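You operate a simulated robot arm through the tools that you are given. There is no shell and no other tool.

You are at the controls of a simulated robot arm. One attempt, no reset.

Task
Shut the line down: chain stopped, power off, stopper air bled.
Fine: press stop, mode switch to off, red line switch off; shut the red air knob, then bleed the display to zero.
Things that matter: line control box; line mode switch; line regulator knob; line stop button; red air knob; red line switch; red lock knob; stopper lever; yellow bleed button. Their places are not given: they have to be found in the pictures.

Only the result counts: the job must be done as asked and must still hold three seconds after the hand-in. Knocking over, shifting, dropping, spilling or breaking anything else fails it. A push-on lid holds only when it is set on centred and level and pressed home; a screw cap is set on level and turned clockwise until tight.

Robot
A 6-joint arm with a four-finger gripper, fixed in place. Base frame: the origin is at the foot of the arm, x ahead of it, y to its left, z up; the work surface is at about z = 800. Units: mm, rad, N and s.
Its first joint turns from -2.897 to 2.897 rad. Payload 3.67 kg.
Tool frame: the origin (TCP) lies between the finger pads and is the grasp point; the fingertips stand 28 mm ahead of it; z points along the fingers, y is the line along which they close. Largest opening 112 mm; the body of the gripper starts 73 mm behind the TCP.
Orientation is told as [roll, pitch, yaw] about the base's x, y, z axes, in that order, counted from this pose: with the fingers straight down and closing along the base's y, the tool's x points along the base's -x, its y along +y and its z along -z.

Tools
- The arm moves only by the tool step_arm. Its argument "commands" is a list of rows, each a list of 3 entries, a list of its own where there are three numbers: the shift along the base's x, y, z in mm, then the turn, a rotation vector about the base's x, y, z in rad, then the finger opening in mm, from 0 to 112. In form: [[[tx, ty, tz], [ax, ay, az], grip], ...]. A call has 1 to 20 rows; each row shifts and turns the commanded pose from where the row before left it. Rows are played at 5 a second. More than 50 mm and 0.15 rad between two rows, or a gripper value outside its range, and nothing of the call is played. Where a pose cannot be reached the arm comes as near as it can. A force on the tool above 40 N (or 10 N above the force at the start of the call, whichever is more), or a blocked arm, ends the call early, and 0.2 s more pass. Each finger halts on what it meets, pressing with about 25 N; the grip force reading is that of the motor and also rises with nothing between the fingers. The clock runs only during rows and for 0.2 s after the last one: add rows that do not move to give the fingers time. It gives the time, the measured TCP pose, the force on the tool (base axes), the opening and the grip force at its end, in the units of the frame above (readings bear some noise), with the torque about the TCP (base axes, N m) and any sound that the robot's microphone picked up.
- Cameras (640 x 400 px; columns grow to the right, rows downward): "scene" is fixed at [398.8, 500.8, 1580.6]; the picture's right is [-0.99, -0.15, 0.00], its down [-0.09, 0.60, -0.80] and it looks along [0.12, -0.79, -0.60] (base axes); focal length 334 px, centre (320, 200). "wrist" rides on the gripper at [60, -18, -104] in the tool frame; the picture's right is [0.29, 0.96, 0.00], its down [-0.80, 0.24, -0.55] and it looks along [-0.53, 0.16, 0.83] (tool axes); focal length 234 px, centre (320, 200).
- capture(camera): a new picture of that camera. It takes no simulated time.
- locate(camera, pixels): there is no depth. For up to 12 entries [column, row, z] of the newest picture of that camera ("zoom" is the newest enlarged one), the place [x, y] in the base frame at which the ray of that pixel passes the height z, good to about 2 mm. It takes no simulated time.
- close_up(camera, box): a new picture of the part [left, top, right, bottom] of that camera's present view, enlarged. It takes no simulated time.
- hand_in(): hands the job in; it is judged then, once.

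Unless the task says otherwise, let go and move clear before handing in.

The tools are called after "Call:" by a JSON object that holds its "name" and its "arguments". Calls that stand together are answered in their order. step_arm: Moves the arm, as the interface text tells. Its arguments: {"type":"object","properties":{"commands":{"type":"array"}},"required":["commands"]} The other tools are called the same way: capture (camera) takes a picture; locate (camera, pixels) gives the place at which the rays of pixels pass given heights; close_up (camera, box) takes an enlarged picture of a part of a camera's view; hand_in () hands the job in.

At the start:

```text
t: 0.0
tcp_pos: [378.8, -399.4, 1187.7]
tcp_rot: [0.001, -0.002, 0.001]
contact_force: [-1.3, 0.4, 0.2]
torque: [0.02, -0.01, -0.01]
finger_gap: 112.1
grasp_force: 0.1
```

scene: 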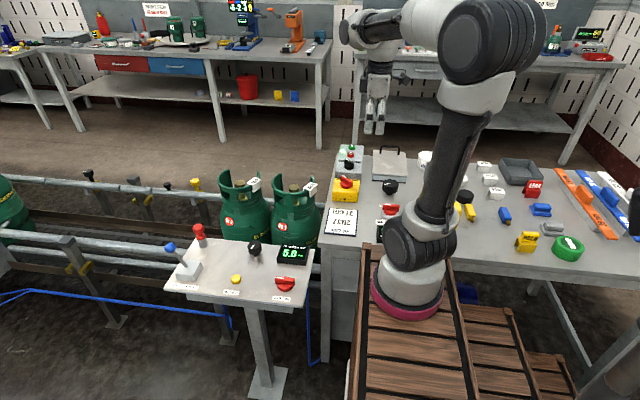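
wrist: 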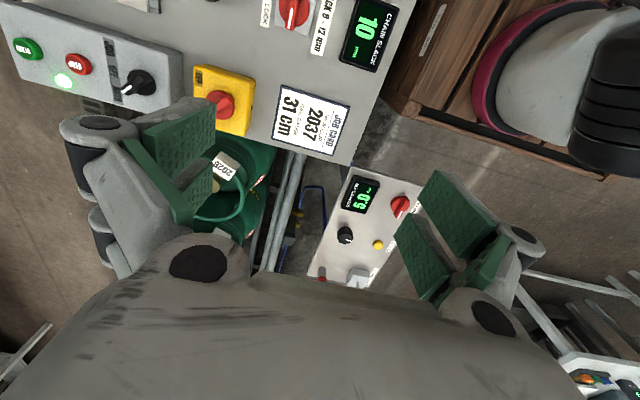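

The scene shows a small panel (lever, yellow button, black knob, 5.0 display, red knob) around pixels (165-315, 235-305), and a line control box with a yellow/red switch around (335-365, 145-200). I'll enlarge both views before moving.

Call:
{"name": "close_up", "arguments": {"camera": "scene", "box": [160, 210, 330, 316]}}

Call:
{"name": "close_up", "arguments": {"camera": "scene", "box": [310, 130, 470, 250]}}

Call:
{"name": "close_up", "arguments": {"camera": "wrist", "box": [0, 0, 400, 180]}}

Call:
{"name": "close_up", "arguments": {"camera": "wrist", "box": [290, 150, 450, 290]}}

```text
3.76 times, centred on (245, 263) of scene
```

zoom: 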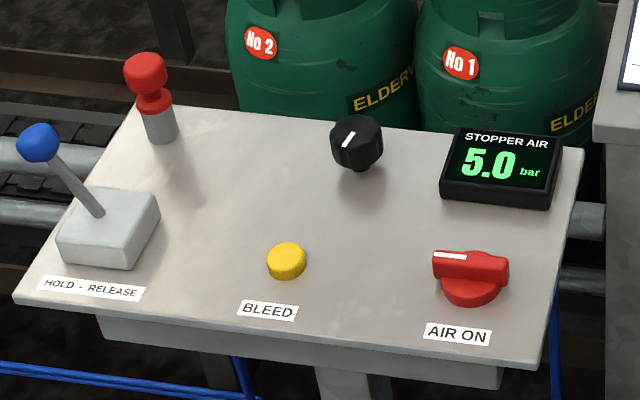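

```text
3.33 times, centred on (390, 190) of scene
```

zoom: 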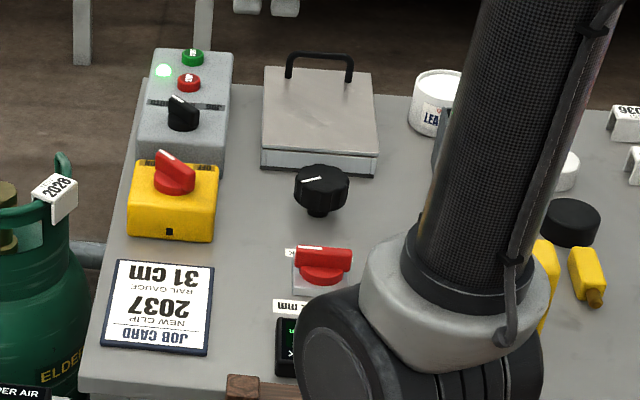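

```text
1.60 times, centred on (200, 90) of wrist
```

zoom: 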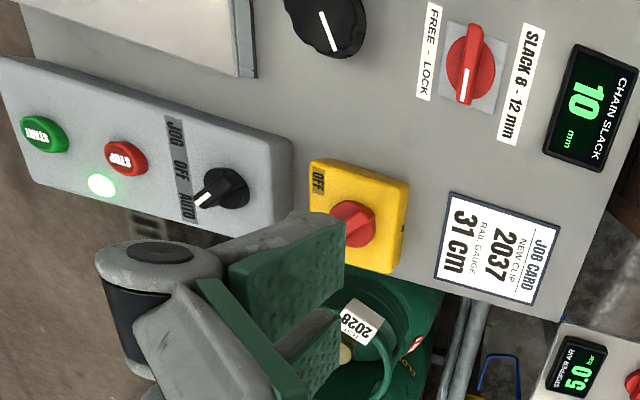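

```text
2.86 times, centred on (370, 220) of wrist
```

zoom: 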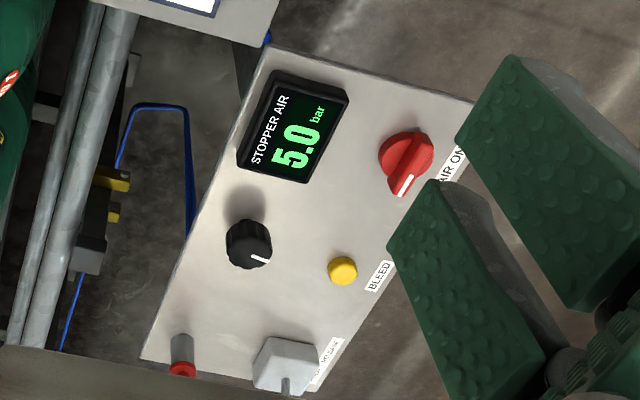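

The panel reads 5.0 bar with the red knob at "AIR ON"; the control box is on AUTO with its green light on, and the yellow box's red switch isn't at OFF. I'll locate the main features at several heights to build a map.

Call:
{"name": "capture", "arguments": {"camera": "scene"}}

Call:
{"name": "locate", "arguments": {"camera": "scene", "pixels": [[405, 300, 800], [405, 300, 700], [284, 284, 800], [284, 284, 750], [236, 279, 800], [254, 248, 800], [346, 183, 800], [356, 163, 800], [357, 152, 800], [314, 248, 800], [165, 290, 800], [325, 245, 800]]}}

Call:
{"name": "capture", "arguments": {"camera": "wrist"}}

Call:
{"name": "locate", "arguments": {"camera": "wrist", "pixels": [[222, 104, 800], [222, 104, 850], [140, 83, 800], [140, 83, 850], [78, 65, 800], [78, 65, 850], [401, 205, 800], [401, 205, 850], [377, 245, 800], [377, 245, 850], [345, 235, 800], [510, 80, 800]]}}

```text
taken
```

scene: 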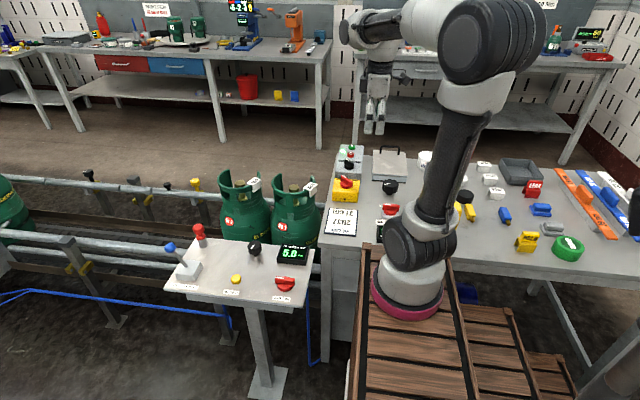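

```text
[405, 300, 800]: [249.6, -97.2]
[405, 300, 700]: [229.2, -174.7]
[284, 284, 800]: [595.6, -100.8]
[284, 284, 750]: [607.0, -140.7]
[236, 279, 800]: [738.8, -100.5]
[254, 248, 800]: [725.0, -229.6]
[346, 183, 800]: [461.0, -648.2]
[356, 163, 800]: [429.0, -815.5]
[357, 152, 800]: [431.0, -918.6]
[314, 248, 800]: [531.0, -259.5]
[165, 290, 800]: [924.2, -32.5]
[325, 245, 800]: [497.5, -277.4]
```

```text
taken
```

wrist: 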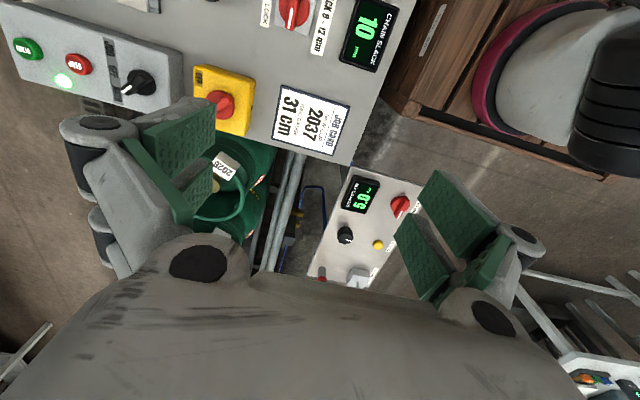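

```text
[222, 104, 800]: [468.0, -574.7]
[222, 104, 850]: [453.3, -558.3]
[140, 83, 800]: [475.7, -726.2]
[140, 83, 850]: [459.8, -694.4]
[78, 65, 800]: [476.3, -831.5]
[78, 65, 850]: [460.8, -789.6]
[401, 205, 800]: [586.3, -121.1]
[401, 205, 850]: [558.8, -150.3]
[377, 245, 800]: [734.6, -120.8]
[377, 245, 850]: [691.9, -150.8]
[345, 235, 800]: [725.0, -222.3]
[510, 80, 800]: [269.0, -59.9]
```

Two-camera triangulation puts the stopper panel near z≈785 and the red air knob near (597,-112). The line box is around (465,-700). I'll move above the table to look closely at the line box with the wrist camera.

Call:
{"name": "step_arm", "arguments": {"commands": [[[20, -30, -4], [0, 0, 0], 112], [[20, -30, -4], [0, 0, 0], 112], [[20, -30, -4], [0, 0, 0], 112], [[20, -30, -4], [0, 0, 0], 112], [[10, -30, -4], [0, 0, 0], 112], [[0, 0, 0], [0, 0, 0], 112]]}}

Call:
{"name": "capture", "arguments": {"camera": "wrist"}}

Call:
{"name": "capture", "arguments": {"camera": "scene"}}

```text
t: 1.4
tcp_pos: [466.2, -546.1, 1164.3]
tcp_rot: [-0.002, -0.002, 0.0]
contact_force: [-0.2, 0.3, -0.4]
torque: [-0.02, -0.04, -0.01]
finger_gap: 112.2
grasp_force: 0.0
```

```text
taken
```

wrist: 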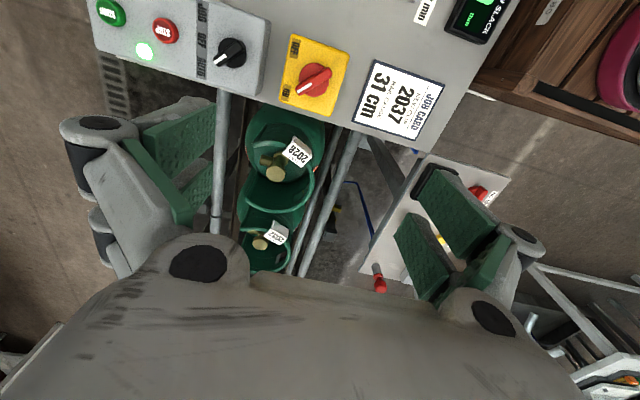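

```text
taken
```

scene: 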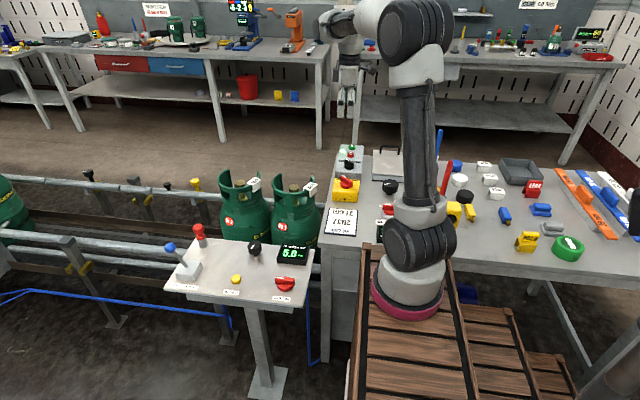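

The yellow box with the red switch is now almost under the tool (pixel 315,80), and the line box is at (90-270, 0-95). I'll enlarge these.

Call:
{"name": "close_up", "arguments": {"camera": "wrist", "box": [80, 0, 360, 130]}}

Call:
{"name": "locate", "arguments": {"camera": "wrist", "pixels": [[315, 79, 800], [315, 79, 850], [315, 79, 900], [165, 30, 800], [165, 30, 850], [165, 30, 900], [230, 52, 800], [230, 52, 850], [230, 52, 900], [112, 12, 850], [283, 102, 800], [346, 60, 800]]}}

Call:
{"name": "close_up", "arguments": {"camera": "scene", "box": [320, 130, 420, 210]}}

Call:
{"name": "locate", "arguments": {"camera": "scene", "pixels": [[347, 183, 800], [347, 183, 850], [348, 164, 800], [348, 164, 850], [351, 154, 800], [351, 154, 850]]}}

```text
2.29 times, centred on (220, 65) of wrist
```

zoom: 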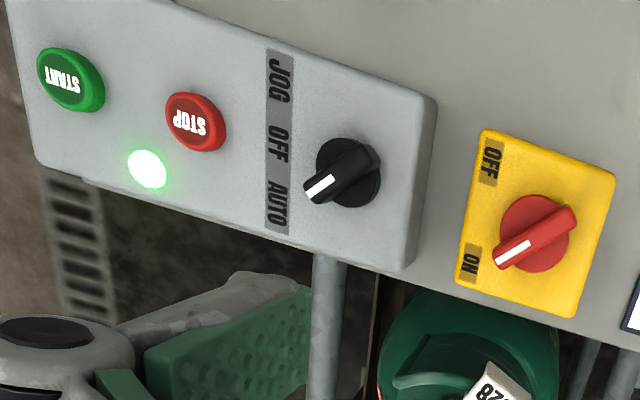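

```text
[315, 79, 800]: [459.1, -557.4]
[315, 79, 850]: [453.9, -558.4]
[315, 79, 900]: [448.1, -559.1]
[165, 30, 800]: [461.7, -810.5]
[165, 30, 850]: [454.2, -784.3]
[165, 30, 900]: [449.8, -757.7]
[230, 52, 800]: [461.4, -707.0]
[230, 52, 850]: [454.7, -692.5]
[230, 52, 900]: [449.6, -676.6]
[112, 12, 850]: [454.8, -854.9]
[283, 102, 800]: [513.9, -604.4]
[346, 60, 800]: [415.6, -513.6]
```

```text
5.00 times, centred on (370, 170) of scene
```

zoom: 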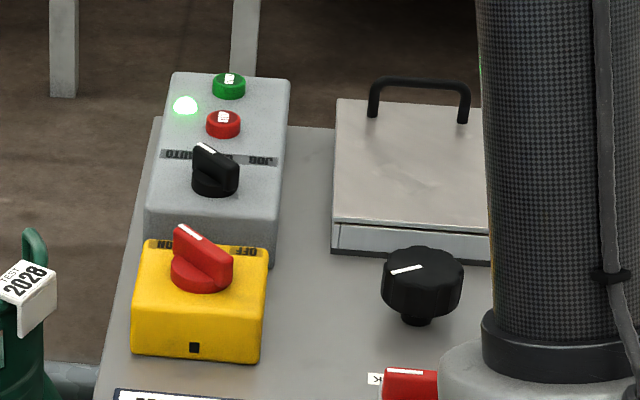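

```text
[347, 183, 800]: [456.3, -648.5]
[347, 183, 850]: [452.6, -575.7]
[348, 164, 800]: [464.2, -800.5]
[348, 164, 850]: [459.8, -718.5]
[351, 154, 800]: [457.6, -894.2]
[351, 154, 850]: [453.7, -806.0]
```

The STOP button triangulates to about (452,-775, z≈868), the mode knob to about (452,-686), and the red line switch to about (452.5,-558.6, z≈862). The mode pointer is at AUTO and the red pointer at ON. I'll move lower over the line box for a precise look.

Call:
{"name": "step_arm", "arguments": {"commands": [[[-3, -40, -15], [0, 0, 0], 60], [[-3, -40, -15], [0, 0, 0], 30], [[-3, -40, -15], [0, 0, 0], 0], [[-3, -40, -15], [0, 0, 0], 0], [[-2, -40, -15], [0, 0, 0], 0], [[0, -25, -15], [0, 0, 0], 0], [[0, 0, 0], [0, 0, 0], 0]]}}

Call:
{"name": "capture", "arguments": {"camera": "wrist"}}

Call:
{"name": "capture", "arguments": {"camera": "scene"}}

```text
t: 3.0
tcp_pos: [451.8, -774.2, 1075.1]
tcp_rot: [0.002, -0.001, 0.001]
contact_force: [-0.4, 0.5, -0.2]
torque: [0.02, 0.02, 0.0]
finger_gap: 0.0
grasp_force: 25.2
```

```text
taken
```

wrist: 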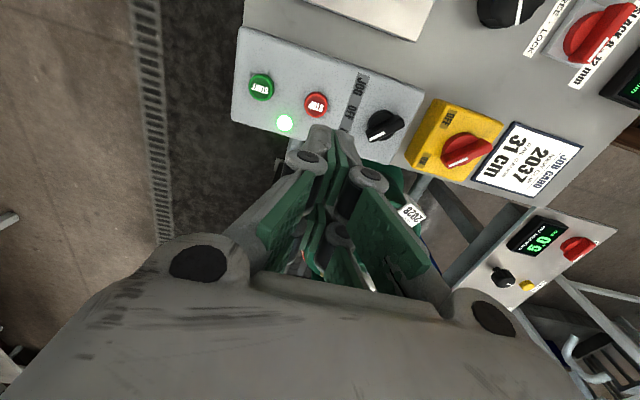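

```text
taken
```

scene: 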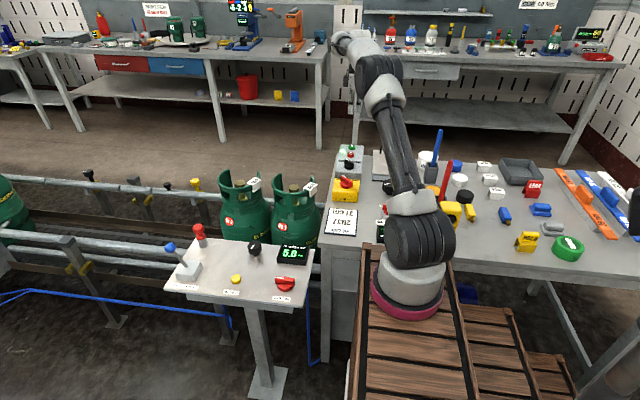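

The STOP button is now at pixel (316,105), just ahead of the closed fingertips. I'll enlarge and locate it and the pointers precisely.

Call:
{"name": "close_up", "arguments": {"camera": "wrist", "box": [230, 20, 510, 195]}}

```text
2.29 times, centred on (370, 108) of wrist
```

zoom: 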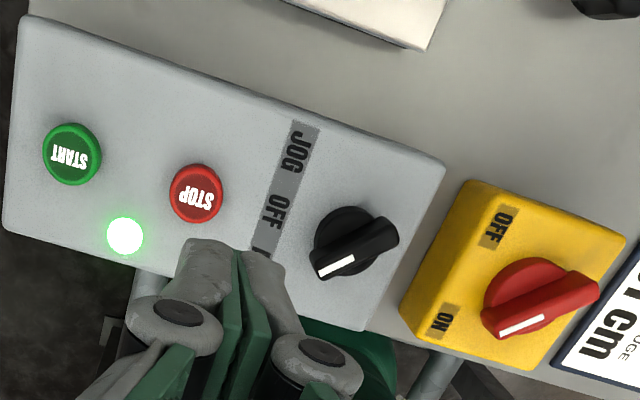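

Call:
{"name": "locate", "arguments": {"camera": "zoom", "pixels": [[196, 192, 860], [196, 192, 870], [196, 192, 880], [318, 272, 870], [392, 226, 870], [355, 245, 870], [490, 330, 865], [592, 288, 865], [541, 305, 865], [444, 165, 850], [5, 225, 850], [205, 215, 860]]}}

Call:
{"name": "close_up", "arguments": {"camera": "scene", "box": [330, 140, 380, 180]}}

```text
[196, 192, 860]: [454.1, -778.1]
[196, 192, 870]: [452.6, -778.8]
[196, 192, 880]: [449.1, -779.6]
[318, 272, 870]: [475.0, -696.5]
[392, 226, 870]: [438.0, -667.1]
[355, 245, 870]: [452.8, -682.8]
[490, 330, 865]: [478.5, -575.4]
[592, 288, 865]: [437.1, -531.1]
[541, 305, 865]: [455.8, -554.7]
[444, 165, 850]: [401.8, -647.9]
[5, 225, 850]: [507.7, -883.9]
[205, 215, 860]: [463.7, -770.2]
```

```text
10.00 times, centred on (355, 160) of scene
```

zoom: 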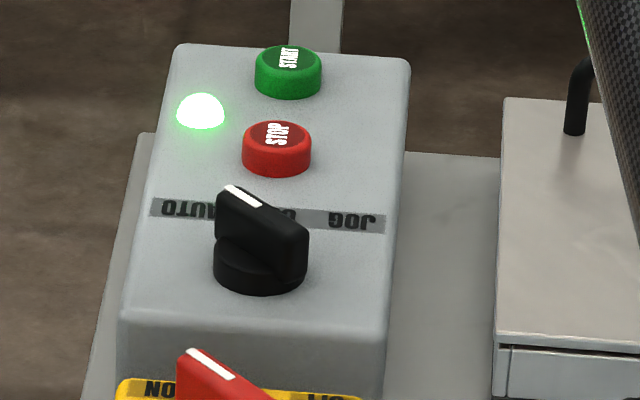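

Call:
{"name": "locate", "arguments": {"camera": "zoom", "pixels": [[277, 133, 860], [277, 133, 870], [277, 133, 880], [230, 192, 870], [230, 192, 880], [230, 192, 890], [300, 232, 870], [300, 232, 880], [300, 232, 890]]}}

```text
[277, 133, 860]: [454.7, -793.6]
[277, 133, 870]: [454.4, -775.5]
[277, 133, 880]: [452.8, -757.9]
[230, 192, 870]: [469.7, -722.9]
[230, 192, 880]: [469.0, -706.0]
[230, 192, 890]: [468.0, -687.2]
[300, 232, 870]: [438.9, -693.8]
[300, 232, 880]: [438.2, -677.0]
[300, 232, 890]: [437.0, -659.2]
```

The STOP cap top centre sits at about (453,-778.5, z 868), so the fingertips should touch at a TCP z of about 896. I'll descend to just above it with closed fingers.

Call:
{"name": "step_arm", "arguments": {"commands": [[[1.2, -4.3, -40], [0, 0, 0], 0], [[0, 0, -40], [0, 0, 0], 0], [[0, 0, -40], [0, 0, 0], 0], [[0, 0, -30], [0, 0, 0], 0], [[0, 0, -15], [0, 0, 0], 0], [[0, 0, 0], [0, 0, 0], 0]]}}

Call:
{"name": "capture", "arguments": {"camera": "wrist"}}

Call:
{"name": "close_up", "arguments": {"camera": "scene", "box": [320, 110, 390, 180]}}

```text
t: 4.4
tcp_pos: [454.3, -776.3, 911.6]
tcp_rot: [0.0, -0.002, 0.001]
contact_force: [0.2, 0.4, -0.1]
torque: [0.01, -0.02, 0.0]
finger_gap: 0.1
grasp_force: 24.7
```

```text
taken
```

wrist: 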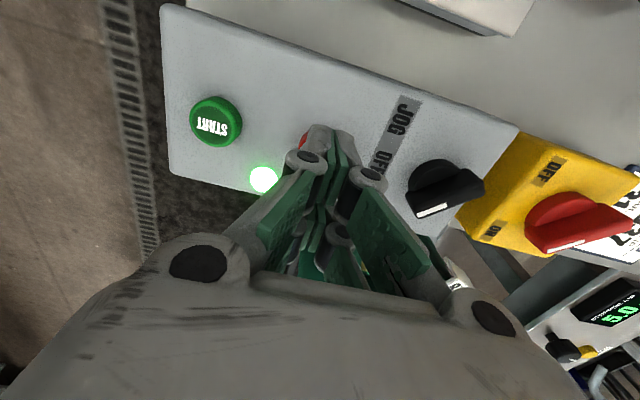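

```text
5.71 times, centred on (355, 145) of scene
```

zoom: 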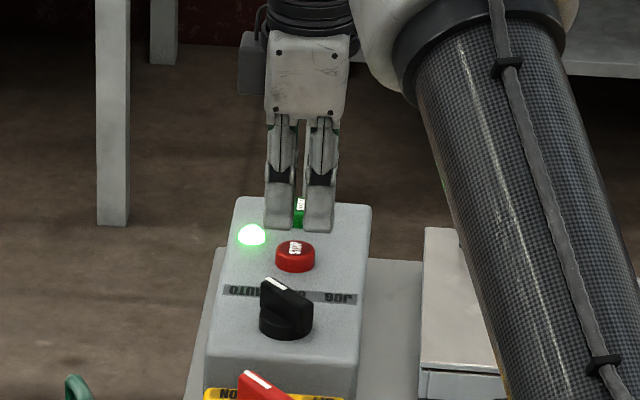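

The tool is at z≈911.6 over STOP, but the scene close-up shows the gripper as two side-by-side prongs. I want to know which part would actually touch the button, so I'll enlarge the fingertips first.

Call:
{"name": "close_up", "arguments": {"camera": "wrist", "box": [240, 90, 440, 290]}}

Call:
{"name": "close_up", "arguments": {"camera": "scene", "box": [335, 110, 385, 160]}}

```text
2.00 times, centred on (340, 190) of wrist
```

zoom: 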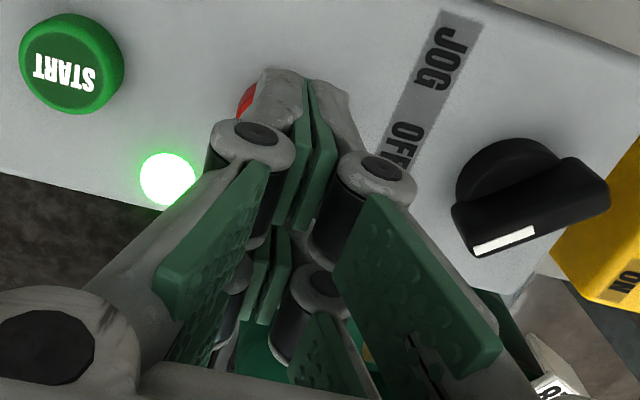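

```text
8.00 times, centred on (360, 135) of scene
```

zoom: 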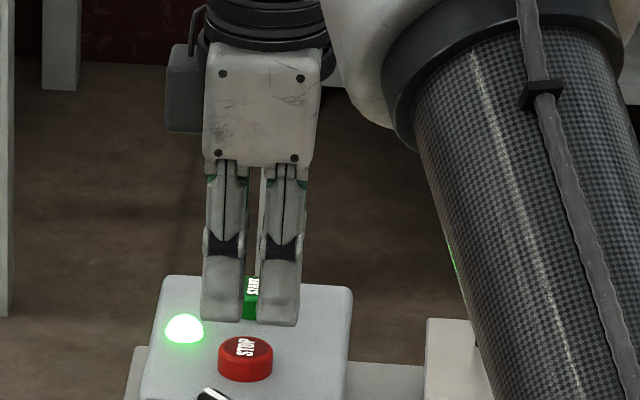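

Each jaw has two 20 mm prongs set about ±15 mm in tool x, so a centred press lands on both sides of the 29 mm STOP cap. I'll correct by a millimetre or two and press down in small steps.

Call:
{"name": "step_arm", "arguments": {"commands": [[[-0.5, -1, -8], [0, 0, 0], 0], [[0, 0, -2], [0, 0, 0], 0], [[0, 0, -2], [0, 0, 0], 0], [[0, 0, -2], [0, 0, 0], 0], [[0, 0, -2], [0, 0, 0], 0], [[0, 0, -1], [0, 0, 0], 0], [[0, 0, -1], [0, 0, 0], 0]]}}

Call:
{"name": "close_up", "arguments": {"camera": "scene", "box": [335, 110, 385, 160]}}

```text
t: 6.0
tcp_pos: [454.0, -779.2, 893.3]
tcp_rot: [0.0, -0.002, 0.0]
contact_force: [0.2, 0.2, 0.1]
torque: [-0.01, 0.01, 0.0]
finger_gap: 0.2
grasp_force: 25.0
```

```text
8.00 times, centred on (360, 135) of scene
```

zoom: 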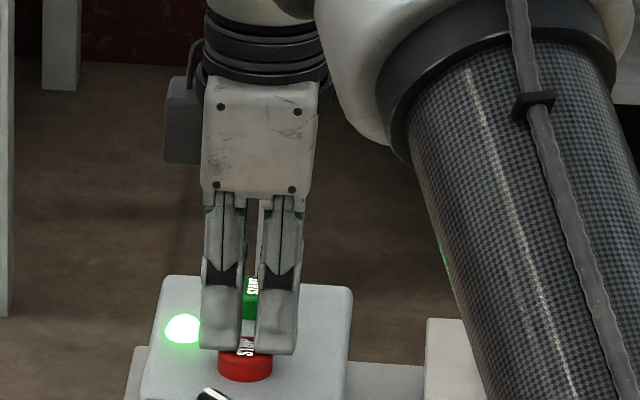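

There's no contact force yet at tip z≈865. I'll keep going down in 1 mm steps while watching the force.

Call:
{"name": "step_arm", "arguments": {"commands": [[[0, 0, -1], [0, 0, 0], 0], [[0, 0, -1], [0, 0, 0], 0], [[0, 0, -1], [0, 0, 0], 0], [[0, 0, -1], [0, 0, 0], 0]]}}

Call:
{"name": "close_up", "arguments": {"camera": "scene", "box": [335, 110, 385, 160]}}

```text
t: 7.0
tcp_pos: [454.8, -778.5, 890.8]
tcp_rot: [0.0, -0.001, 0.0]
contact_force: [1.0, 1.5, 1.1]
torque: [0.05, 0.03, 0.0]
finger_gap: 6.1
grasp_force: 35.3
```

```text
8.00 times, centred on (360, 135) of scene
```

zoom: 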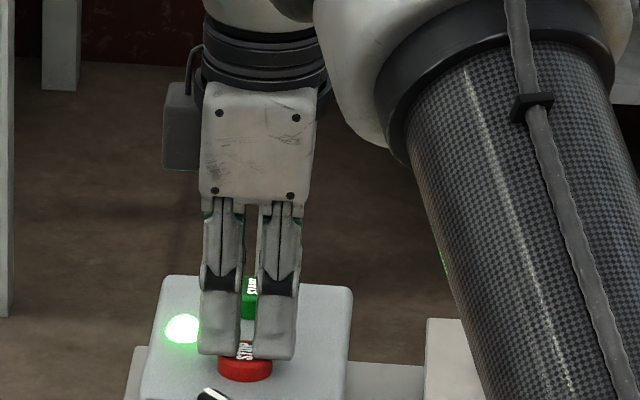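

The gap opened to 6.1 mm while I was pressing, so the cap may be wedging the fingers. The light is still on, so I'll check the wrist view.

Call:
{"name": "close_up", "arguments": {"camera": "wrist", "box": [240, 90, 440, 290]}}

```text
2.00 times, centred on (340, 190) of wrist
```

zoom: 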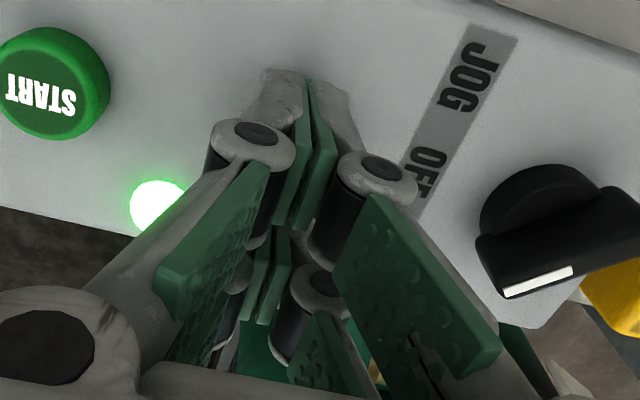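

The fingers still look nearly closed. I'll hold for one row to get a settled reading, then press another couple of millimetres.

Call:
{"name": "step_arm", "arguments": {"commands": [[[0, 0, 0], [0, 0, 0], 0], [[0, 0, 0], [0, 0, 0], 0]]}}

Call:
{"name": "step_arm", "arguments": {"commands": [[[0, 0, -1], [0, 0, 0], 0], [[0, 0, -1], [0, 0, 0], 0], [[0, 0, 0], [0, 0, 0], 0]]}}

Call:
{"name": "close_up", "arguments": {"camera": "scene", "box": [335, 110, 385, 160]}}

```text
t: 7.6
tcp_pos: [455.6, -778.7, 890.5]
tcp_rot: [-0.001, -0.002, -0.001]
contact_force: [1.4, 1.0, 2.7]
torque: [0.02, -0.04, 0.02]
finger_gap: 5.8
grasp_force: 35.4
```

```text
t: 8.4
tcp_pos: [454.0, -779.1, 888.8]
tcp_rot: [-0.001, -0.003, 0.0]
contact_force: [0.2, -0.1, 3.8]
torque: [0.0, -0.05, -0.01]
finger_gap: 5.9
grasp_force: 35.5
heard: click
```

```text
8.00 times, centred on (360, 135) of scene
```

zoom: 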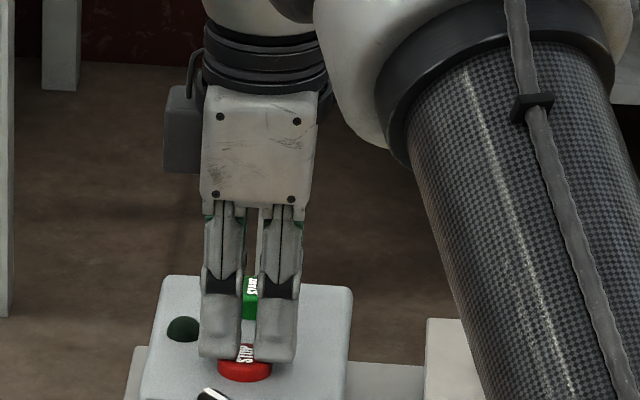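

A click was heard and the green light is off, so STOP is done. I'll lift straight up, then move above the mode knob near (454,-683) while turning the tool -45° to line up with its handle.

Call:
{"name": "step_arm", "arguments": {"commands": [[[0, 0, 20], [0, 0, 0], 0], [[0, 0, 40], [0, 0, 0], 0], [[0, 0, 40], [0, 0, 0], 20], [[0, 30, 0], [0, 0, -0.131], 40], [[0, 30, 0], [0, 0, -0.131], 40], [[0, 30, 0], [0, 0, -0.131], 40], [[0, 6, 0], [0, 0, -0.131], 40], [[0, 0, 0], [0, 0, -0.131], 40], [[0, 0, 0], [0, 0, -0.131], 40], [[0, 0, 0], [0, 0, 0], 40]]}}

Call:
{"name": "capture", "arguments": {"camera": "wrist"}}

Call:
{"name": "close_up", "arguments": {"camera": "scene", "box": [320, 110, 400, 200]}}

```text
t: 10.6
tcp_pos: [454.9, -684.2, 987.8]
tcp_rot: [-0.002, -0.002, -0.787]
contact_force: [0.8, 0.3, 0.3]
torque: [0.02, -0.01, 0.0]
finger_gap: 40.4
grasp_force: 0.0
```

```text
taken
```

wrist: 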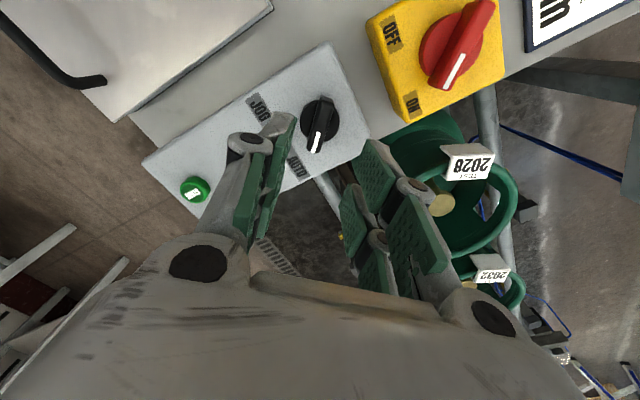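

```text
4.44 times, centred on (360, 155) of scene
```

zoom: 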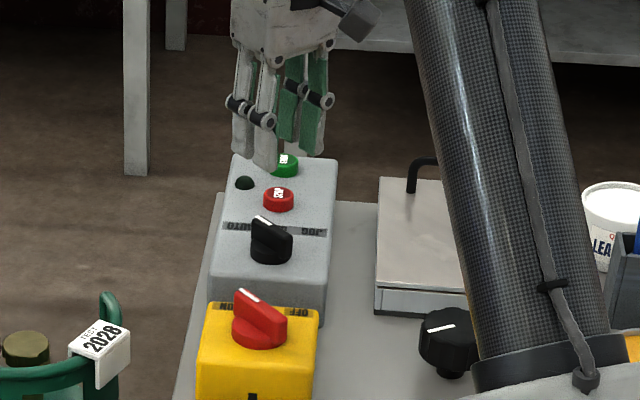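

The mode handle shows as a bar from pixel (326,100) to (314,150). I'll enlarge it and locate its ends so I can centre and align the jaws.

Call:
{"name": "close_up", "arguments": {"camera": "wrist", "box": [250, 60, 390, 180]}}

```text
3.33 times, centred on (320, 120) of wrist
```

zoom: 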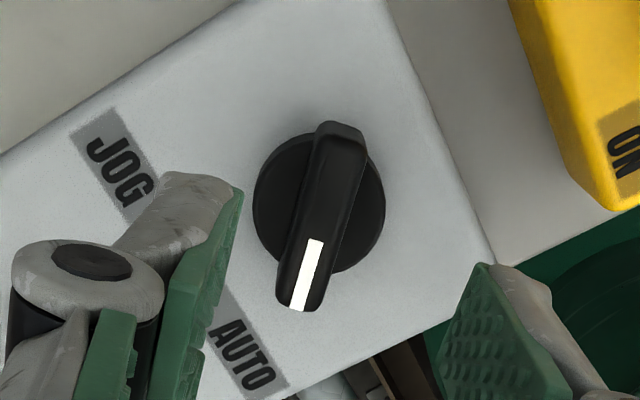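

Call:
{"name": "locate", "arguments": {"camera": "zoom", "pixels": [[300, 308, 885], [340, 125, 885], [300, 308, 878], [340, 125, 878], [319, 202, 862], [254, 202, 862], [385, 202, 862], [282, 300, 880], [322, 308, 880], [318, 128, 880], [362, 128, 880]]}}

Call:
{"name": "close_up", "arguments": {"camera": "scene", "box": [330, 140, 380, 180]}}

```text
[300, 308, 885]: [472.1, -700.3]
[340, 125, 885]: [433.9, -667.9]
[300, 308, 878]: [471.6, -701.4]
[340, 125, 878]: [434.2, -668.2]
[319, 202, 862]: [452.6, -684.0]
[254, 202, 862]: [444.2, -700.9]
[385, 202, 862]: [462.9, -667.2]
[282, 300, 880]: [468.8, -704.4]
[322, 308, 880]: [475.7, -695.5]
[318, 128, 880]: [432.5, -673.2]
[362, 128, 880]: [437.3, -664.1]
```

```text
10.00 times, centred on (355, 160) of scene
```

zoom: 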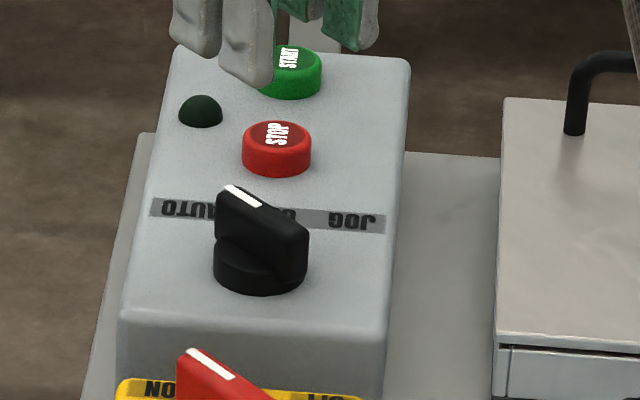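

The handle runs from (434,-668) to (472,-700.5), so it is centred at (453,-684.2), about -40.5° in angle and about 11 mm wide, with its top near z≈882. I'll align the tool (turn +0.08), descend around it to TCP z≈899 and look.

Call:
{"name": "step_arm", "arguments": {"commands": [[[-1.5, 0, -20], [0, 0, 0.08], 40], [[0, 0, -30], [0, 0, 0], 40], [[0, 0, -20], [0, 0, 0], 40], [[0, 0, -10], [0, 0, 0], 40], [[0, 0, -5], [0, 0, 0], 40], [[0, 0, -4], [0, 0, 0], 40], [[0, 0, 0], [0, 0, 0], 40]]}}

Call:
{"name": "capture", "arguments": {"camera": "wrist"}}

Call:
{"name": "close_up", "arguments": {"camera": "scene", "box": [330, 120, 390, 180]}}

```text
t: 12.2
tcp_pos: [454.2, -684.9, 899.0]
tcp_rot: [-0.001, -0.002, -0.706]
contact_force: [0.2, 0.5, 0.2]
torque: [0.04, 0.02, 0.02]
finger_gap: 40.0
grasp_force: 0.0
```

```text
taken
```

wrist: 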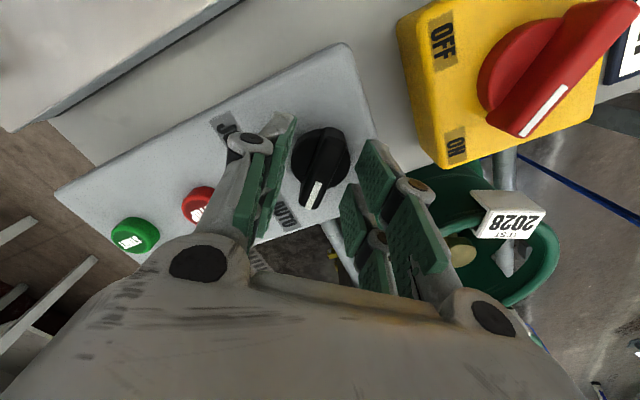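

```text
6.67 times, centred on (360, 150) of scene
```

zoom: 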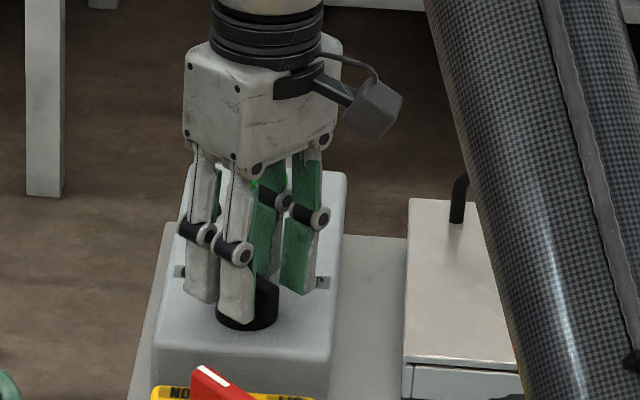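

The handle is centred between the jaws (knob centre at pixel 320,165, where the tips project). I'll lower 2 mm more and close on it gently.

Call:
{"name": "step_arm", "arguments": {"commands": [[[0, 0, -2], [0, 0, 0], 30], [[0, 0, 0], [0, 0, 0], 20], [[0, 0, 0], [0, 0, 0], 8], [[0, 0, 0], [0, 0, 0], 8]]}}

Call:
{"name": "capture", "arguments": {"camera": "wrist"}}

```text
t: 13.2
tcp_pos: [452.6, -684.9, 895.6]
tcp_rot: [0.002, -0.003, -0.709]
contact_force: [5.8, 7.5, 0.1]
torque: [0.21, -0.22, -2.16]
finger_gap: 17.1
grasp_force: 45.0
```

```text
taken
```

wrist: 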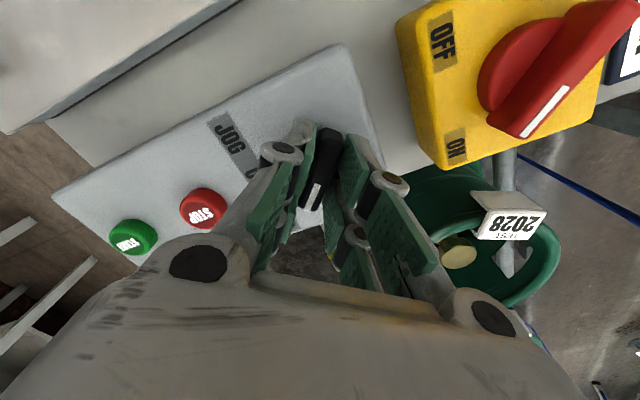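

The jaws hold the handle (gap 17.1), and the -2.2 N·m twist says a negative turn is free to move. I'll rotate the tool clockwise towards -90°, so the pointer goes from AUTO to OFF.

Call:
{"name": "step_arm", "arguments": {"commands": [[[0, 0, 0], [0, 0, -0.08], 8], [[0, 0, 0], [0, 0, -0.08], 8], [[0, 0, 0], [0, 0, -0.08], 8], [[0, 0, 0], [0, 0, -0.08], 8], [[0, 0, 0], [0, 0, -0.08], 8], [[0, 0, 0], [0, 0, -0.08], 8], [[0, 0, 0], [0, 0, -0.08], 8], [[0, 0, 0], [0, 0, -0.08], 8], [[0, 0, 0], [0, 0, -0.08], 8], [[0, 0, 0], [0, 0, -0.08], 8], [[0, 0, 0], [0, 0, 0], 8]]}}

Call:
{"name": "capture", "arguments": {"camera": "wrist"}}

Call:
{"name": "close_up", "arguments": {"camera": "scene", "box": [330, 120, 390, 180]}}

```text
t: 15.6
tcp_pos: [454.8, -683.0, 895.9]
tcp_rot: [-0.001, -0.001, -1.506]
contact_force: [26.6, 13.3, -8.7]
torque: [1.26, -0.66, 0.02]
finger_gap: 14.1
grasp_force: 44.7
```

```text
taken
```

wrist: 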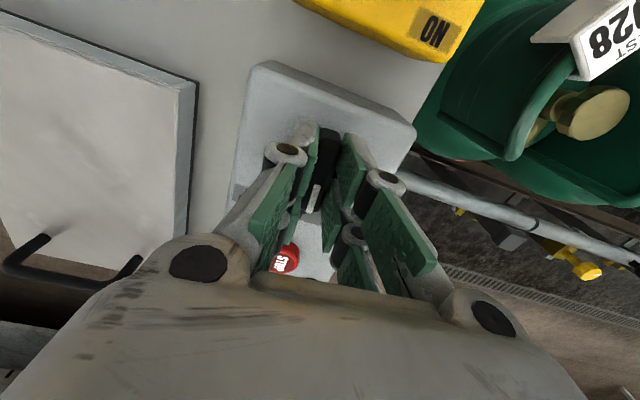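

```text
6.67 times, centred on (360, 150) of scene
```

zoom: 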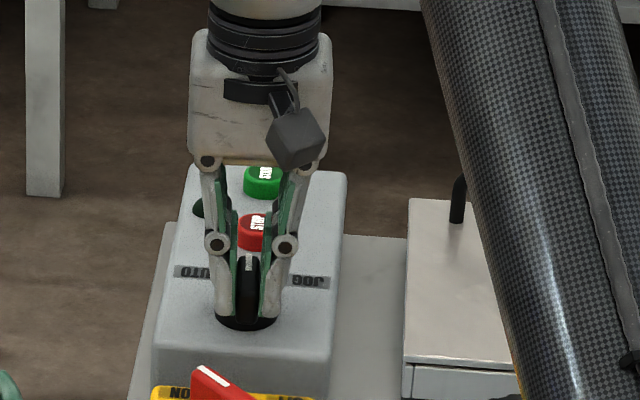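

The pointer now faces -y, close to the OFF label, with near-zero twist but about 27 N of side force. I'll relieve that with a small +x shift, finish the turn to -90°, then open.

Call:
{"name": "step_arm", "arguments": {"commands": [[[1, 0.5, 0], [0, 0, -0.03], 8], [[1, 0.5, 0], [0, 0, -0.03], 8], [[0, 0, 0], [0, 0, 0], 8]]}}

Call:
{"name": "close_up", "arguments": {"camera": "scene", "box": [330, 120, 390, 180]}}

```text
t: 16.4
tcp_pos: [453.5, -682.9, 895.1]
tcp_rot: [-0.003, -0.004, -1.565]
contact_force: [21.4, 14.3, -13.3]
torque: [-0.88, -0.49, 0.07]
finger_gap: 14.0
grasp_force: 45.5
```

```text
6.67 times, centred on (360, 150) of scene
```

zoom: 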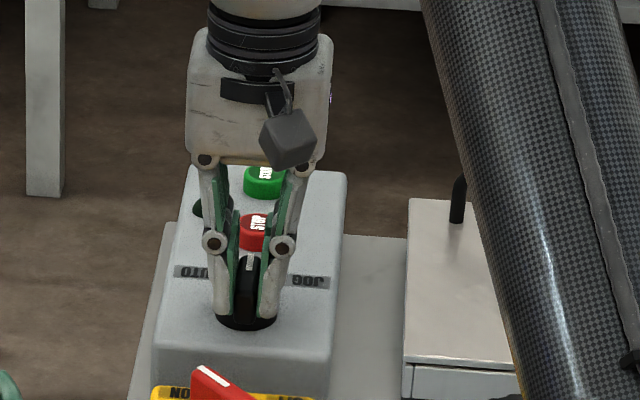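

The tool is at -1.565 rad and the pointer faces straight to OFF. I'll open the jaws, lift clear and inspect.

Call:
{"name": "step_arm", "arguments": {"commands": [[[0, 0, 0], [0, 0, 0], 20], [[0, 0, 0], [0, 0, 0], 40], [[0, 0, 0], [0, 0, 0], 40], [[0, 0, 20], [0, 0, 0], 40], [[0, 0, 40], [0, 0, 0], 40], [[0, 0, 30], [0, 0, 0], 40], [[0, 0, 0], [0, 0, 0], 40]]}}

Call:
{"name": "capture", "arguments": {"camera": "wrist"}}

Call:
{"name": "close_up", "arguments": {"camera": "scene", "box": [330, 140, 380, 180]}}

```text
t: 18.0
tcp_pos: [453.1, -680.7, 987.0]
tcp_rot: [-0.001, -0.001, -1.565]
contact_force: [-0.4, 0.1, -0.1]
torque: [0.02, -0.02, 0.0]
finger_gap: 39.9
grasp_force: 0.0
```

```text
taken
```

wrist: 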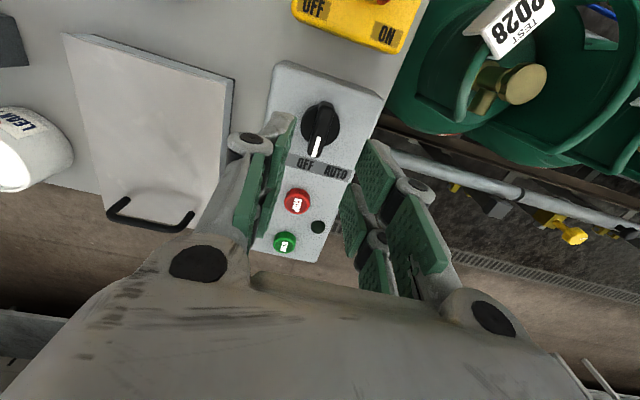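

```text
10.00 times, centred on (355, 160) of scene
```

zoom: 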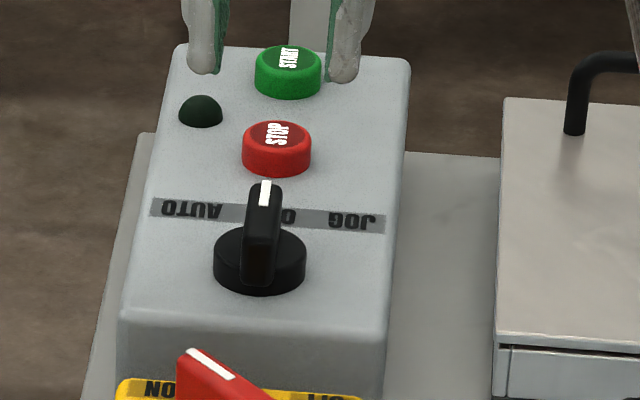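

The pointer now stands in front of OFF in the scene view. I'll verify its exact angle with a wrist close-up.

Call:
{"name": "close_up", "arguments": {"camera": "wrist", "box": [250, 60, 390, 180]}}

Call:
{"name": "locate", "arguments": {"camera": "zoom", "pixels": [[318, 308, 882], [325, 150, 882]]}}

```text
3.33 times, centred on (320, 120) of wrist
```

zoom: 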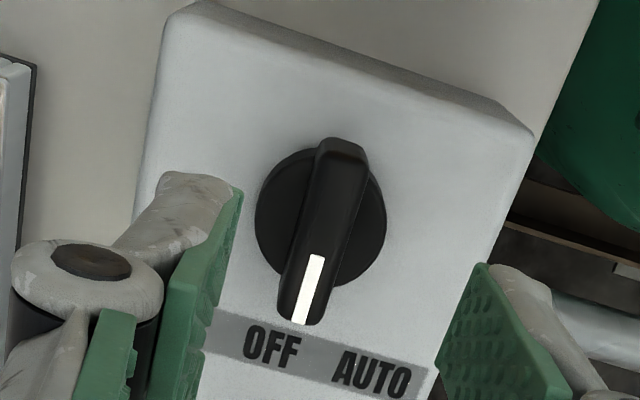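

```text
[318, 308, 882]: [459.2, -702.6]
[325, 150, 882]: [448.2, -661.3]
```

Call:
{"name": "locate", "arguments": {"camera": "zoom", "pixels": [[300, 320, 882], [342, 142, 882], [300, 318, 882], [316, 256, 882], [278, 345, 855], [375, 370, 855], [320, 215, 862]]}}

```text
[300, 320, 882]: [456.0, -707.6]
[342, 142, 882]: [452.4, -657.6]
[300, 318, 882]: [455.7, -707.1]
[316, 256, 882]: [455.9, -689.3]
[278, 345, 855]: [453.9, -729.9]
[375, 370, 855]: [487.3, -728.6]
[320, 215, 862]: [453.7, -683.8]
```

The stripe runs almost exactly along -y at x≈455, with the OFF label at x=453.9, and the flush grip ended at -89.7°, so the mode is OFF. Next I'll go above the red line switch and turn the tool back to -45° to match its handle.

Call:
{"name": "step_arm", "arguments": {"commands": [[[0, 25, 5], [0, 0, 0.131], 60], [[0, 25, 5], [0, 0, 0.131], 60], [[0, 25, 0], [0, 0, 0.131], 60], [[0, 25, 0], [0, 0, 0.131], 60], [[0, 25, 0], [0, 0, 0.131], 60], [[0, 0, 0], [0, 0, 0.125], 60], [[0, 0, 0], [0, 0, 0], 60]]}}

Call:
{"name": "capture", "arguments": {"camera": "wrist"}}

Call:
{"name": "close_up", "arguments": {"camera": "wrist", "box": [230, 50, 410, 190]}}

```text
t: 19.6
tcp_pos: [454.9, -559.5, 995.8]
tcp_rot: [0.0, -0.001, -0.783]
contact_force: [-0.1, 1.5, 0.3]
torque: [0.03, 0.0, -0.03]
finger_gap: 60.0
grasp_force: 0.0
```

```text
taken
```

wrist: 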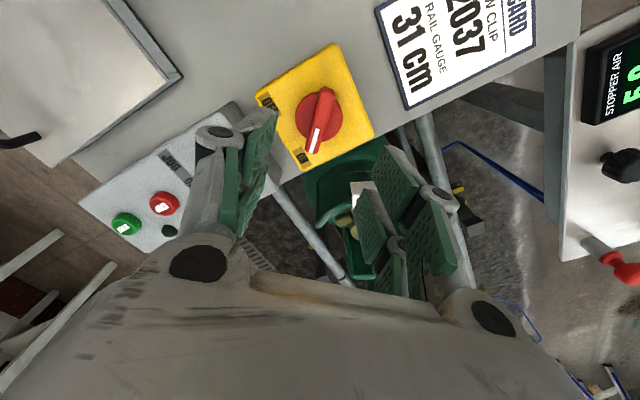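

```text
2.86 times, centred on (320, 120) of wrist
```

zoom: 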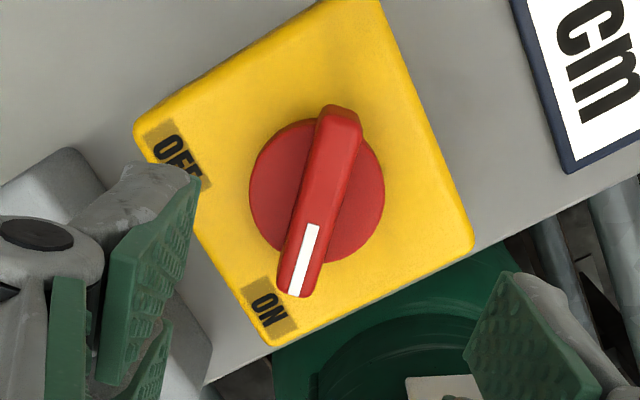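

Call:
{"name": "locate", "arguments": {"camera": "zoom", "pixels": [[297, 292, 868], [340, 108, 868], [318, 190, 850], [250, 190, 850], [385, 190, 850], [280, 285, 868], [316, 292, 868], [297, 292, 858], [340, 108, 858]]}}

Call:
{"name": "close_up", "arguments": {"camera": "scene", "box": [320, 160, 380, 208]}}

```text
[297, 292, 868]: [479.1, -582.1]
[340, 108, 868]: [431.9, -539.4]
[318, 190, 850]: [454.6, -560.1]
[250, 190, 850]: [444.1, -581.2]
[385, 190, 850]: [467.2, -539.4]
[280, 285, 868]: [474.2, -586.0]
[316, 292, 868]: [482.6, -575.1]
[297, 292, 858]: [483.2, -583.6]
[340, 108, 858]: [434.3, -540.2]
```

```text
8.33 times, centred on (350, 184) of scene
```

zoom: 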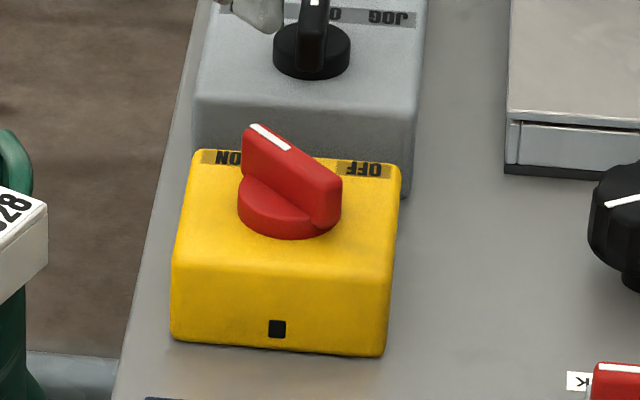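

Call:
{"name": "locate", "arguments": {"camera": "zoom", "pixels": [[255, 127, 860], [255, 127, 870], [255, 127, 880], [335, 172, 860], [335, 172, 870], [335, 172, 880], [290, 215, 840], [290, 215, 850]]}}

```text
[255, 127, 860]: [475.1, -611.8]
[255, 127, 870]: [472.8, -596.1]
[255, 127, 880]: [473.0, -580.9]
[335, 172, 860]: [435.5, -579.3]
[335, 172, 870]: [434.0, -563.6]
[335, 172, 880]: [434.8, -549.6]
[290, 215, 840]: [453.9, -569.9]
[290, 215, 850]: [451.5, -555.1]
```

The red handle is centred at about (453,-559.8) with its top near z≈880, and sits at -45° (the tool is at -0.783). I'll descend to TCP z≈897 with the jaws open 50 mm.

Call:
{"name": "step_arm", "arguments": {"commands": [[[-2, 0, -30], [0, 0, 0], 50], [[0, 0, -30], [0, 0, 0], 50], [[0, 0, -20], [0, 0, 0], 50], [[0, 0, -10], [0, 0, 0], 50], [[0, 0, -5], [0, 0, 0], 50], [[0, 0, -4], [0, 0, 0], 50], [[0, 0, 0], [0, 0, 0], 50]]}}

Call:
{"name": "capture", "arguments": {"camera": "wrist"}}

Call:
{"name": "close_up", "arguments": {"camera": "scene", "box": [320, 140, 380, 200]}}

```text
t: 21.2
tcp_pos: [452.1, -559.0, 898.9]
tcp_rot: [-0.001, -0.001, -0.785]
contact_force: [-0.3, -0.3, 0.0]
torque: [0.03, -0.02, 0.01]
finger_gap: 49.8
grasp_force: 0.2
```

```text
taken
```

wrist: 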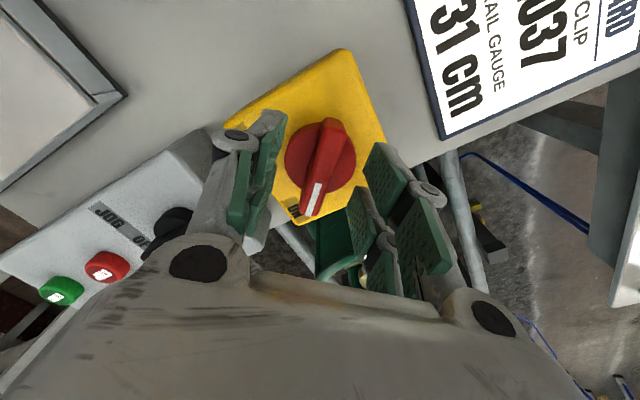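

```text
6.67 times, centred on (350, 170) of scene
```

zoom: 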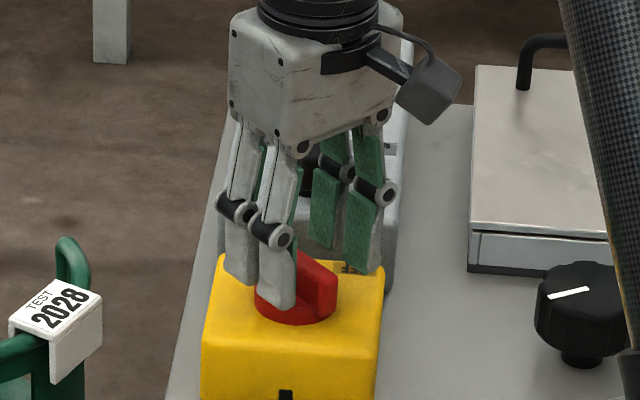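

The red handle is centred between the jaws (pixel 320,165). I'll lower 2 mm and close on it.

Call:
{"name": "step_arm", "arguments": {"commands": [[[0, 0, -2], [0, 0, 0], 35], [[0, 0, 0], [0, 0, 0], 22], [[0, 0, 0], [0, 0, 0], 10], [[0, 0, 0], [0, 0, 0], 10]]}}

```text
t: 22.2
tcp_pos: [452.7, -556.8, 897.1]
tcp_rot: [-0.001, -0.004, -0.785]
contact_force: [4.1, 2.6, 1.2]
torque: [0.12, -0.07, 0.01]
finger_gap: 14.1
grasp_force: 44.9
```

The grip is flush (gap 14.1, no twist). I'll rotate the tool clockwise from -45° toward -135°, which takes the pointer from ON to OFF.

Call:
{"name": "step_arm", "arguments": {"commands": [[[0, 0, 0], [0, 0, -0.08], 10], [[0, 0, 0], [0, 0, -0.08], 10], [[0, 0, 0], [0, 0, -0.08], 10], [[0, 0, 0], [0, 0, -0.08], 10], [[0, 0, 0], [0, 0, -0.08], 10], [[0, 0, 0], [0, 0, -0.08], 10], [[0, 0, 0], [0, 0, -0.08], 10], [[0, 0, 0], [0, 0, -0.08], 10], [[0, 0, 0], [0, 0, 0], 10]]}}

Call:
{"name": "capture", "arguments": {"camera": "wrist"}}

```text
t: 24.2
tcp_pos: [454.4, -556.4, 896.9]
tcp_rot: [0.0, -0.003, -1.427]
contact_force: [28.4, 16.5, 11.5]
torque: [-0.94, -0.99, 0.09]
finger_gap: 14.0
grasp_force: 45.5
```

```text
taken
```

wrist: 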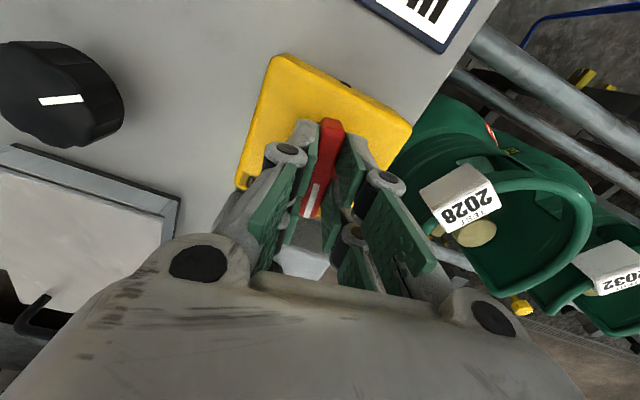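

The handle is turning, but the side force is (28,16) N, so the knob axis sits slightly +x/+y of the tool. I'll shift that way while continuing the turn.

Call:
{"name": "step_arm", "arguments": {"commands": [[[1.0, 0.6, 0], [0, 0, 0], 10], [[1.0, 0.6, 0], [0, 0, 0], 10], [[0, 0, 0], [0, 0, -0.06], 10], [[0, 0, 0], [0, 0, -0.06], 10], [[0, 0, 0], [0, 0, 0], 10]]}}

```text
t: 25.4
tcp_pos: [455.5, -557.0, 897.4]
tcp_rot: [-0.002, -0.003, -1.545]
contact_force: [6.7, 0.6, 17.1]
torque: [-0.74, -0.12, 0.04]
finger_gap: 14.0
grasp_force: 44.7
```

The side force has dropped and there's a 17 N upward push. I'll ease up 1 mm and continue the turn.

Call:
{"name": "step_arm", "arguments": {"commands": [[[0, 0, 1], [0, 0, -0.07], 10], [[0.3, 0.3, 0], [0, 0, -0.07], 10], [[0.3, 0.3, 0], [0, 0, -0.07], 10], [[0.3, 0.3, 0], [0, 0, -0.07], 10], [[0, 0, 0], [0, 0, -0.07], 10], [[0, 0, 0], [0, 0, 0], 10]]}}

Call:
{"name": "capture", "arguments": {"camera": "wrist"}}

```text
t: 26.8
tcp_pos: [455.5, -557.3, 896.2]
tcp_rot: [0.001, -0.004, -1.896]
contact_force: [-0.4, -28.6, -6.5]
torque: [-1.62, 0.35, -0.01]
finger_gap: 13.9
grasp_force: 45.1
```

```text
taken
```

wrist: 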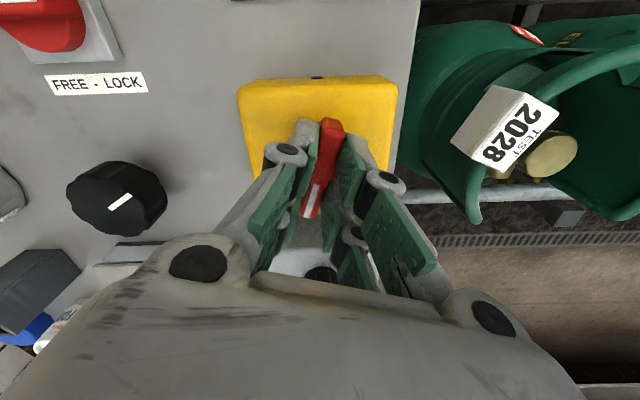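

The tool is at -1.896 with a -29 N push in y. I'll shift -y by 2 mm and continue the turn to -135°.

Call:
{"name": "step_arm", "arguments": {"commands": [[[0, -1, 0], [0, 0, 0], 10], [[0, -1, 0], [0, 0, -0.06], 10], [[0, -0.3, 0], [0, 0, -0.06], 10], [[0, -0.3, 0], [0, 0, -0.06], 10], [[0, -0.3, 0], [0, 0, -0.06], 10], [[0, 0, 0], [0, 0, 0], 10]]}}

```text
t: 28.2
tcp_pos: [456.7, -558.3, 895.4]
tcp_rot: [-0.001, 0.0, -2.136]
contact_force: [12.7, -2.7, 1.1]
torque: [0.86, -0.96, -0.05]
finger_gap: 13.8
grasp_force: 44.7
```

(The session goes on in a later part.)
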